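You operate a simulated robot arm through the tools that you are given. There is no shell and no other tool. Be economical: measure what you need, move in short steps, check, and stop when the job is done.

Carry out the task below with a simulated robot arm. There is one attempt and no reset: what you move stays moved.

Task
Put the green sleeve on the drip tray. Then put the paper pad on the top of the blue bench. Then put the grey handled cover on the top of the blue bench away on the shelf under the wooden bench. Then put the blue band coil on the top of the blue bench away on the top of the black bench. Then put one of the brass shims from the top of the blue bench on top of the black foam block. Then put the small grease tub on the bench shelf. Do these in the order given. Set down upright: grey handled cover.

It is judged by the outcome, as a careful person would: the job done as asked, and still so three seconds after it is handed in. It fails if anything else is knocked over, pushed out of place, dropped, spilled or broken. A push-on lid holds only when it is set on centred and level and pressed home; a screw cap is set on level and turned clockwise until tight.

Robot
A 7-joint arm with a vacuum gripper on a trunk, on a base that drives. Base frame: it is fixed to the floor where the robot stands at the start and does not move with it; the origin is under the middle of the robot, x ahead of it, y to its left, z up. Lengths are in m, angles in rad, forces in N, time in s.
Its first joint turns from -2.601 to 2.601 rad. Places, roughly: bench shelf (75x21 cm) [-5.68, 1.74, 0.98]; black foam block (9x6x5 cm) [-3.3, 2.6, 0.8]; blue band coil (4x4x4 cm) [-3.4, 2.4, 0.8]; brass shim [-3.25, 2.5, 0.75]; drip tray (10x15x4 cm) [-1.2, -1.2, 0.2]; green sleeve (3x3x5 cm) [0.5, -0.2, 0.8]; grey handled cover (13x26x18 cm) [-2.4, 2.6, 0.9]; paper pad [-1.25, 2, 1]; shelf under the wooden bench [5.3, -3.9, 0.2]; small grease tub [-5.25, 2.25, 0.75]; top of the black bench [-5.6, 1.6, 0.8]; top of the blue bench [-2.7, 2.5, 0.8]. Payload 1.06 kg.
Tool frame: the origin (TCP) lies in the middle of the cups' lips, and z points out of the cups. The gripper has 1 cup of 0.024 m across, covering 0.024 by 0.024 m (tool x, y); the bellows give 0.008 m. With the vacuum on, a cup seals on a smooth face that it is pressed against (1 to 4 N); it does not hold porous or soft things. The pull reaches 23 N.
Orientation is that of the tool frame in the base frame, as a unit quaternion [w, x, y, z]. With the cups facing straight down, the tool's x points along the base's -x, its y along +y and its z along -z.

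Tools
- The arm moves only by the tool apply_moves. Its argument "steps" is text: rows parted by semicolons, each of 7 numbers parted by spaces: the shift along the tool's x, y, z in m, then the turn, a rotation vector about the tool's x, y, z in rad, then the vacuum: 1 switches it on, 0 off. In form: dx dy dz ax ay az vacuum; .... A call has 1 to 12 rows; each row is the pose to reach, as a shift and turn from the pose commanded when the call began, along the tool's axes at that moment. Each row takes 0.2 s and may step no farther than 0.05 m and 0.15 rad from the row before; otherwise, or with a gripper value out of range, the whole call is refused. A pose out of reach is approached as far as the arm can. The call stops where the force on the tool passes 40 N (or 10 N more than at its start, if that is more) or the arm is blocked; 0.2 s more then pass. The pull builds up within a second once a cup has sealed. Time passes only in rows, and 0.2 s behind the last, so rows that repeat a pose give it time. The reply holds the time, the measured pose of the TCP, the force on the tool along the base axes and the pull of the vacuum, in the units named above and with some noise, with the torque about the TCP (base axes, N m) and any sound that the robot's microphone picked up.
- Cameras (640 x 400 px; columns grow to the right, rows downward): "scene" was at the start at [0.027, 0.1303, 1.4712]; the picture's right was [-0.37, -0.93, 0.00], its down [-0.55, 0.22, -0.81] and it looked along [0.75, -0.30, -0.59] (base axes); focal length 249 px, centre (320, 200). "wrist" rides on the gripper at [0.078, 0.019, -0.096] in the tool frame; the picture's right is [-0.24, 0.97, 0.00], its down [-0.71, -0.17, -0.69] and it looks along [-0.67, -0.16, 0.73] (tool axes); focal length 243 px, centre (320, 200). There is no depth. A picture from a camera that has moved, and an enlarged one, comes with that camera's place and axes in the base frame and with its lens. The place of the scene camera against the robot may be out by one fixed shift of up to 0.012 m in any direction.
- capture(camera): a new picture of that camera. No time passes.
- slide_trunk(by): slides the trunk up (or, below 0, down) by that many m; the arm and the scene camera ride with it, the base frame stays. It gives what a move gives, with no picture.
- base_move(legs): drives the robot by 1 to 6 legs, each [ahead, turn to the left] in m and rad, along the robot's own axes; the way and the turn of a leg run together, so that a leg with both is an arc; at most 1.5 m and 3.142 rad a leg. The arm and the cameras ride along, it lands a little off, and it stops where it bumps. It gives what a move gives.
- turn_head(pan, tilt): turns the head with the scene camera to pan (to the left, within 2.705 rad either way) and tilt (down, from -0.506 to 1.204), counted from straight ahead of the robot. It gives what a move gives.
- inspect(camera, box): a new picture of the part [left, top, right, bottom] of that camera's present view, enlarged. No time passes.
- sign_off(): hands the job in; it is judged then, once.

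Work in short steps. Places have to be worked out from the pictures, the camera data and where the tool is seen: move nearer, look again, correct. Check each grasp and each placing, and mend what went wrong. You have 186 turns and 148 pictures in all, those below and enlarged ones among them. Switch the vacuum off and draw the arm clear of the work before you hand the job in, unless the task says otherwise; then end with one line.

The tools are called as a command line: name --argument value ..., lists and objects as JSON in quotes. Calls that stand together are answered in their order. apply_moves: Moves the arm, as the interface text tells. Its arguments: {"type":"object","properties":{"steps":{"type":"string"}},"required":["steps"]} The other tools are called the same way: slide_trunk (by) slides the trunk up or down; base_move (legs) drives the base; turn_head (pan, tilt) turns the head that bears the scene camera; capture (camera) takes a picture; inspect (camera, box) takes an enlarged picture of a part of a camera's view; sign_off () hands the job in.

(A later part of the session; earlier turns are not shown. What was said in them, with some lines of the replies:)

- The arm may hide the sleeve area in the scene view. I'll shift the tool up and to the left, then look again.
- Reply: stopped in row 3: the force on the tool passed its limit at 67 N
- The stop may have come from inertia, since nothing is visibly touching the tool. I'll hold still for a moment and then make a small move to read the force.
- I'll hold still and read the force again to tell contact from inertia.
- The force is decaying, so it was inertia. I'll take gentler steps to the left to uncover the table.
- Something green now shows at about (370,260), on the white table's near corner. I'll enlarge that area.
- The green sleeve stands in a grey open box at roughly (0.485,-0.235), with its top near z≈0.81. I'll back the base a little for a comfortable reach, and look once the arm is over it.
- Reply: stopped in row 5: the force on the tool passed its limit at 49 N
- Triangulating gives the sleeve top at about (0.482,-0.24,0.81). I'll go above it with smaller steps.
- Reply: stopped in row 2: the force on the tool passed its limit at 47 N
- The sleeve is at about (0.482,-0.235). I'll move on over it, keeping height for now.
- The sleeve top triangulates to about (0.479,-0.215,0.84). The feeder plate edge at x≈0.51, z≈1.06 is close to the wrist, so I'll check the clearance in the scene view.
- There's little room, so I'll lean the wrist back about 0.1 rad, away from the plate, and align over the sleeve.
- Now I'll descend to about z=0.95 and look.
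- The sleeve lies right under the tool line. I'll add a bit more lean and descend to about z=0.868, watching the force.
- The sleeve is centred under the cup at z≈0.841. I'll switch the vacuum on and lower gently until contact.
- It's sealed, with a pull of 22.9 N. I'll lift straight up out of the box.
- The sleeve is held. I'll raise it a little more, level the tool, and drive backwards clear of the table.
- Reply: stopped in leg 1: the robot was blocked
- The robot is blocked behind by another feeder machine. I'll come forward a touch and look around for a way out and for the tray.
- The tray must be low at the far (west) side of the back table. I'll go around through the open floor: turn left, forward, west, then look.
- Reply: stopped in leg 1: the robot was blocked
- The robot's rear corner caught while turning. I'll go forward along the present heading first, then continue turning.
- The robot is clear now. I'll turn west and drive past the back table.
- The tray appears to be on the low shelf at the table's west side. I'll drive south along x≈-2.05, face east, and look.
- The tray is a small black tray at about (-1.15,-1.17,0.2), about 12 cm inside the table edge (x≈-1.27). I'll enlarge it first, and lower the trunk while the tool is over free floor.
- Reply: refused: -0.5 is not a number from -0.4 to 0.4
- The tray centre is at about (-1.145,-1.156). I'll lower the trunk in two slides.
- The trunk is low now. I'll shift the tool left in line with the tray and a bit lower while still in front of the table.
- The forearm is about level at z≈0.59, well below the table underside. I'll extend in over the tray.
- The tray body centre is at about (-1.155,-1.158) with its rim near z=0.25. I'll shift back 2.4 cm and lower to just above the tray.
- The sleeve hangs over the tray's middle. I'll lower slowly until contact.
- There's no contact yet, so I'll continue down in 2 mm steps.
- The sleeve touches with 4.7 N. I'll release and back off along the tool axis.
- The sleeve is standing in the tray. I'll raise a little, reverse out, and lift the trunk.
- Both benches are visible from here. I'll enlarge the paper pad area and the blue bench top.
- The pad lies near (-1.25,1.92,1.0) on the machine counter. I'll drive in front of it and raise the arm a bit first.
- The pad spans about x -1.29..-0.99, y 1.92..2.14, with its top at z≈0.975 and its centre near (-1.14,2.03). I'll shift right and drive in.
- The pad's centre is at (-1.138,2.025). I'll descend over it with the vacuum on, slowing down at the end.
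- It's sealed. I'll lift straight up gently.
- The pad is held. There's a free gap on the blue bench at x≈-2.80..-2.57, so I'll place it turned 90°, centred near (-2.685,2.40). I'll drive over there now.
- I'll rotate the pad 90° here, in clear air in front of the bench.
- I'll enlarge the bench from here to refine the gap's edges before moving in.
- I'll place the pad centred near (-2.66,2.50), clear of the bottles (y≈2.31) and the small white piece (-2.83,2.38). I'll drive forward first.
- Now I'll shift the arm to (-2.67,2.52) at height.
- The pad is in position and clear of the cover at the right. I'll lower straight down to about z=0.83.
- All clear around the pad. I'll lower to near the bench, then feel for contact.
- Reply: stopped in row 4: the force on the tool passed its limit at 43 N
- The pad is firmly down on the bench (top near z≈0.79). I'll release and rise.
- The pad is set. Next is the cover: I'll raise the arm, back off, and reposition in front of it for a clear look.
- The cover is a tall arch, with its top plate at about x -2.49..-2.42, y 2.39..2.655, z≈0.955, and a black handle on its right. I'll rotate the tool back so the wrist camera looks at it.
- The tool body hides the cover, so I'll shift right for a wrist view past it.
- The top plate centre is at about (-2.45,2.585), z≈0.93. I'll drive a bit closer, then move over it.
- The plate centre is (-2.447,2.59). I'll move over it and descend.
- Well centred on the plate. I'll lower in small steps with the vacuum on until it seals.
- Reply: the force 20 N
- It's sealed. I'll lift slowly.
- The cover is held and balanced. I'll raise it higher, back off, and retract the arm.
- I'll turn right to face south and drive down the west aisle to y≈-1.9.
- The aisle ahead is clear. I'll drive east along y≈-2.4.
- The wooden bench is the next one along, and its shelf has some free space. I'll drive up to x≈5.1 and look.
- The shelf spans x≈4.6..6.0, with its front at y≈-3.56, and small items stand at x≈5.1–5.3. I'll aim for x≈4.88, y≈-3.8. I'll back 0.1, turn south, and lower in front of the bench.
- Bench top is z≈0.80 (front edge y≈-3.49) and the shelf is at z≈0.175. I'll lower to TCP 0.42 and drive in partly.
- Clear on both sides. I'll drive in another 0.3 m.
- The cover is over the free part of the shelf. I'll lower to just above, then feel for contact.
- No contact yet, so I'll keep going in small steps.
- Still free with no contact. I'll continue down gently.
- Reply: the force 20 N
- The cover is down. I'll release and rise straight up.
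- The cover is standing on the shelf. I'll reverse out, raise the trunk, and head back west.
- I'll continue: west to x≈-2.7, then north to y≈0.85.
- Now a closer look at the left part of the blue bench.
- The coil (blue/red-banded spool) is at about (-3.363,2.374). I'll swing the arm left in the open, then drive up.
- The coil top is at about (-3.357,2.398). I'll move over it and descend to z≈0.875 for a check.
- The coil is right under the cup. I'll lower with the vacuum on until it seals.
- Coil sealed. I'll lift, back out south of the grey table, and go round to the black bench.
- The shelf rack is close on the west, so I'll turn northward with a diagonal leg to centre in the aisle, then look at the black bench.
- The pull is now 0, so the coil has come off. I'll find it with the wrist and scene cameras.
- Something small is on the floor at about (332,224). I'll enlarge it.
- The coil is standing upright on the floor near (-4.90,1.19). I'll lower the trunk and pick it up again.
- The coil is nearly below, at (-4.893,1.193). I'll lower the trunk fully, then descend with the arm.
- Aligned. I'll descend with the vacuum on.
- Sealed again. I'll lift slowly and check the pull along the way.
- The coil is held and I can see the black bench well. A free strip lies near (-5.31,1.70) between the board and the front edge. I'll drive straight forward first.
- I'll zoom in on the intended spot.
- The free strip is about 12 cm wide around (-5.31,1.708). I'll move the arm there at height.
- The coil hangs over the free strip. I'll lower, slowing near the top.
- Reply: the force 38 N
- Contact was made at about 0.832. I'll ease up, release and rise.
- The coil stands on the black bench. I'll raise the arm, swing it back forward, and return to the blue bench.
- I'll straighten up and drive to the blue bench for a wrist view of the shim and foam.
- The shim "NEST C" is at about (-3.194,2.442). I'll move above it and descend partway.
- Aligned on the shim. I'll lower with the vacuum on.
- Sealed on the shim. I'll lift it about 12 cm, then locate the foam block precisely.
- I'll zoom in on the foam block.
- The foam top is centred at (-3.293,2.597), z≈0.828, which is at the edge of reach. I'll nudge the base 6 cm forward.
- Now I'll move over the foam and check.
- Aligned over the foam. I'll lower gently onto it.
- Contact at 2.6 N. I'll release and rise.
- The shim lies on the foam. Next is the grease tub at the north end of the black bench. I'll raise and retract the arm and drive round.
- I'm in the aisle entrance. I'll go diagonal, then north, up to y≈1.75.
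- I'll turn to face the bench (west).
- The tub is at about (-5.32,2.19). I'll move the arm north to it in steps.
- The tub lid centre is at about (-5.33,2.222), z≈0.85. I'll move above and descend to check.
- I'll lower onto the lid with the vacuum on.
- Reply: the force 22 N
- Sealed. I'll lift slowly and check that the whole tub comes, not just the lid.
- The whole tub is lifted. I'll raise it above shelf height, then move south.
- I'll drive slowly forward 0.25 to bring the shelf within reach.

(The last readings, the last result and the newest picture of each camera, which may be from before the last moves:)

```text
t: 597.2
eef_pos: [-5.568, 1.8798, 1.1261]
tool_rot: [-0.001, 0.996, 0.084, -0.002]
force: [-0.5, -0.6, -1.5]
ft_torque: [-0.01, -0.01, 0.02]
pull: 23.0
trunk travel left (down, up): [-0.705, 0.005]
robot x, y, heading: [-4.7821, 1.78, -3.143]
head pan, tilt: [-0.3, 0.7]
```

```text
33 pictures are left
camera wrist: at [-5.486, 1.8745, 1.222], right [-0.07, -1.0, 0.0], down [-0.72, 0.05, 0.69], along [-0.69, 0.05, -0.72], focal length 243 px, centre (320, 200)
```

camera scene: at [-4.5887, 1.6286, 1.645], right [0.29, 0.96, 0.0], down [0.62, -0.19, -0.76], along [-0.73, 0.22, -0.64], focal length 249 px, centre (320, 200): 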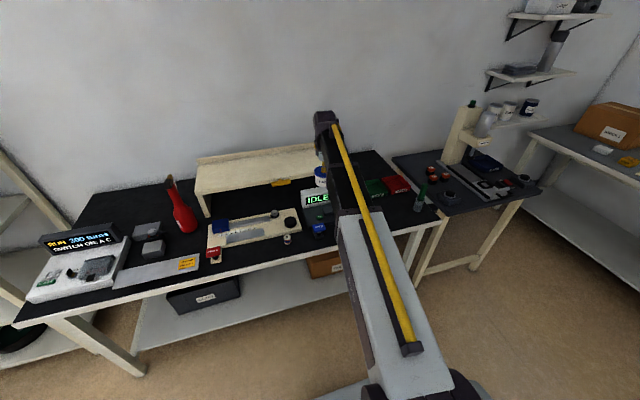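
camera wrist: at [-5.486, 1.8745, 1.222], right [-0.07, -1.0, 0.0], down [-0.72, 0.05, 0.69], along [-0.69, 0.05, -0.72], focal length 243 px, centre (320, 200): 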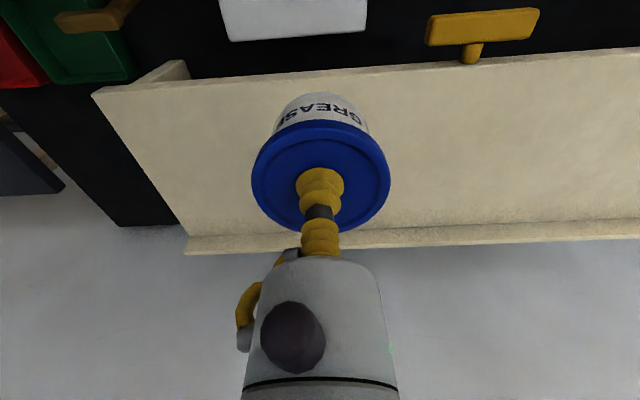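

Shelf front edge x≈-5.56, back lip ≈-5.79, top z≈0.952. I'll move in to x=-5.675 and lower.

apply_moves --steps "-0.01 -0.002 0 0 0 0 1;-0.028 -0.005 0 0 0 0 1;-0.05 -0.0085 0 0 0 0 1;-0.072 -0.0123 0 0 0 0 1;-0.092 -0.016 0 0 0 0 1;-0.103 -0.0178 0 0 0 0 1;-0.1054 -0.0181 0.01 0 0 0 1;-0.1054 -0.0181 0.03 0 0 0 1;-0.1054 -0.0181 0.055 0 0 0 1;-0.1054 -0.0181 0.075 0 0 0 1;-0.1054 -0.0181 0.088 0 0 0 1;-0.1054 -0.0181 0.09 0 0 0 1"

capture --camera "wrist"

inspect --camera "scene" --box '[200, 80, 440, 260]'

```text
t: 599.8
eef_pos: [-5.6739, 1.8809, 1.037]
tool_rot: [-0.001, 0.996, 0.085, -0.002]
force: [-0.6, 0.2, -1.7]
ft_torque: [-0.01, -0.06, 0.01]
pull: 23.4
trunk travel left (down, up): [-0.705, 0.005]
robot x, y, heading: [-4.7853, 1.7833, -3.141]
head pan, tilt: [-0.3, 0.7]
```

```text
32 pictures are left
camera wrist: at [-5.5928, 1.8759, 1.1325], right [-0.07, -1.0, 0.0], down [-0.72, 0.05, 0.69], along [-0.69, 0.05, -0.72], focal length 243 px, centre (320, 200)
```

wrist: 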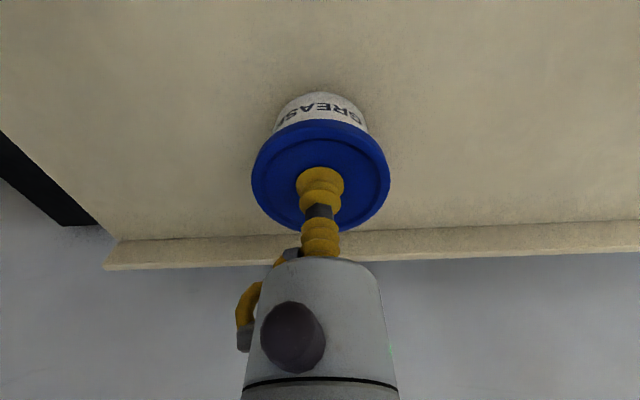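

```text
2.22 times, centred on (320, 170) of scene
camera zoom: at [-4.8292, 1.6278, 1.645], right [0.29, 0.96, 0.0], down [0.62, -0.19, -0.76], along [-0.73, 0.22, -0.64], focal length 552 px, centre (320, 267)
```

zoom: 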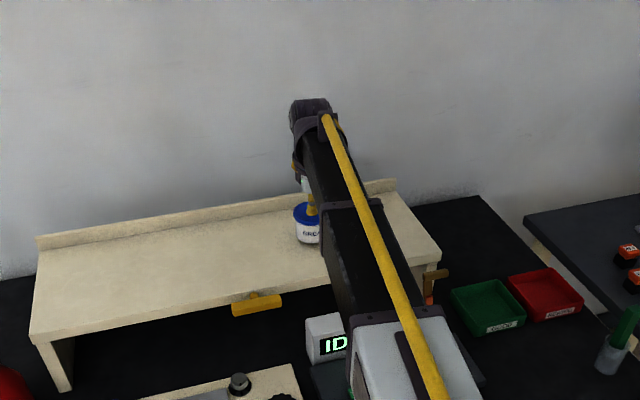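

The tub is over the shelf. I'll lower in small steps to contact.

apply_moves --steps "0 0 0.004 0 0 0 1;0 0 0.008 0 0 0 1;0 0 0.012 0 0 0 1;0 0 0.015 0 0 0 1;0 0 0.015 0 0 0 1"

apply_moves --steps "0 0 0.003 0 0 0 1;0 0 0.005 0 0 0 1;0 0 0.007 0 0 0 1;0 0 0.007 0 0 0 1"

```text
t: 601.0
eef_pos: [-5.6737, 1.8805, 1.024]
tool_rot: [-0.004, 0.996, 0.084, -0.004]
force: [-4.9, 2.9, 17.0]
ft_torque: [0.01, -0.01, 0.01]
pull: 23.5
trunk travel left (down, up): [-0.705, 0.005]
robot x, y, heading: [-4.7819, 1.7798, -3.132]
head pan, tilt: [-0.3, 0.7]
```

```text
t: 602.0
eef_pos: [-5.6744, 1.8823, 1.0169]
tool_rot: [-0.002, 0.996, 0.084, -0.003]
force: [-7.9, 4.0, 21.2]
ft_torque: [-0.04, -0.06, 0.02]
pull: 22.9
trunk travel left (down, up): [-0.705, 0.005]
robot x, y, heading: [-4.785, 1.7818, -3.139]
head pan, tilt: [-0.3, 0.7]
```

The tub is down on the shelf. I'll ease off, release and rise.

apply_moves --steps "0 0 -0.005 0 0 0 1;0 0 -0.006 0 0 0 0;0 0 -0.006 0 0 0 0;0 0 -0.006 0 0 0 0;0 0 -0.009 0 0 0 0;0 0 -0.014 0 0 0 0;0 0 -0.025 0 0 0 0;0 0 -0.045 0 0 0 0;0 0 -0.07 0 0 0 0;0 0 -0.095 0 0 0 0;0 0 -0.115 0 0 0 0;0 0 -0.12 0 0 0 0"

base_move --legs '[[-0.25, 0]]'

capture --camera "scene"

capture --camera "wrist"

```text
t: 604.6
eef_pos: [-5.6731, 1.881, 1.1355]
tool_rot: [-0.001, 0.996, 0.084, -0.003]
force: [-0.3, 0.0, 0.2]
ft_torque: [-0.03, -0.01, 0.04]
pull: 0.1
trunk travel left (down, up): [-0.705, 0.005]
robot x, y, heading: [-4.7799, 1.7781, -3.14]
head pan, tilt: [-0.3, 0.7]
```

```text
t: 606.4
eef_pos: [-5.4215, 1.8766, 1.1352]
tool_rot: [-0.001, 0.996, 0.088, -0.003]
force: [-0.1, -0.2, -0.4]
ft_torque: [-0.02, 0.0, -0.02]
pull: 0.0
trunk travel left (down, up): [-0.705, 0.005]
robot x, y, heading: [-4.5311, 1.784, -3.133]
head pan, tilt: [-0.3, 0.7]
```

```text
30 pictures are left
camera scene: at [-4.5749, 1.6288, 1.6451], right [0.29, 0.96, 0.0], down [0.62, -0.19, -0.77], along [-0.73, 0.22, -0.64], focal length 249 px, centre (320, 200)
```

scene: 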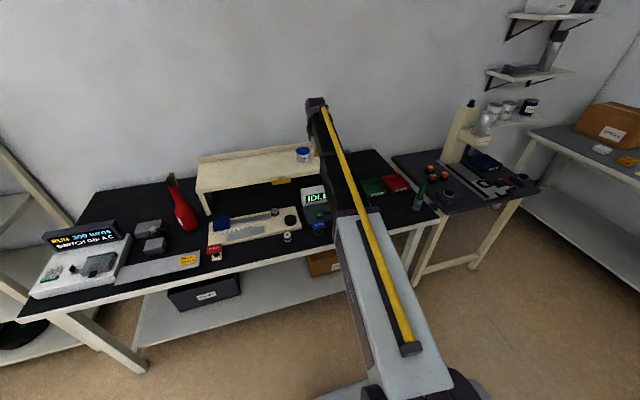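

```text
29 pictures are left
camera wrist: at [-5.3396, 1.8715, 1.2314], right [-0.06, -1.0, 0.0], down [-0.72, 0.04, 0.69], along [-0.69, 0.04, -0.72], focal length 243 px, centre (320, 200)
```

wrist: 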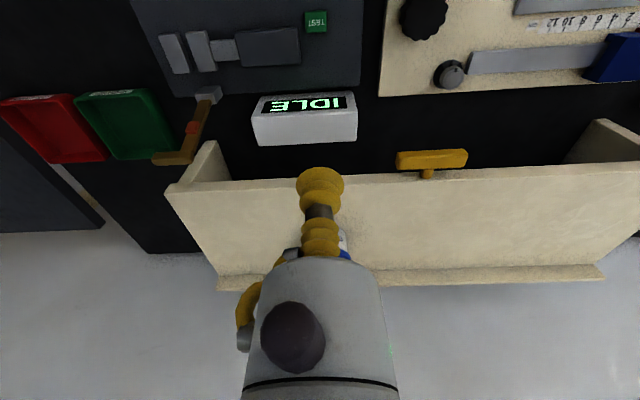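

The tub stands on the bench shelf, the coil is in place on the black bench, the vacuum is off and the arm is clear, so I'm handing in.

sign_off

```text
The job is handed in.
```

All six moves were done in the order given, and each item was in its place when I last looked at it; on the way to the black bench the blue band coil fell to the floor, and I picked it up and set it upright there.
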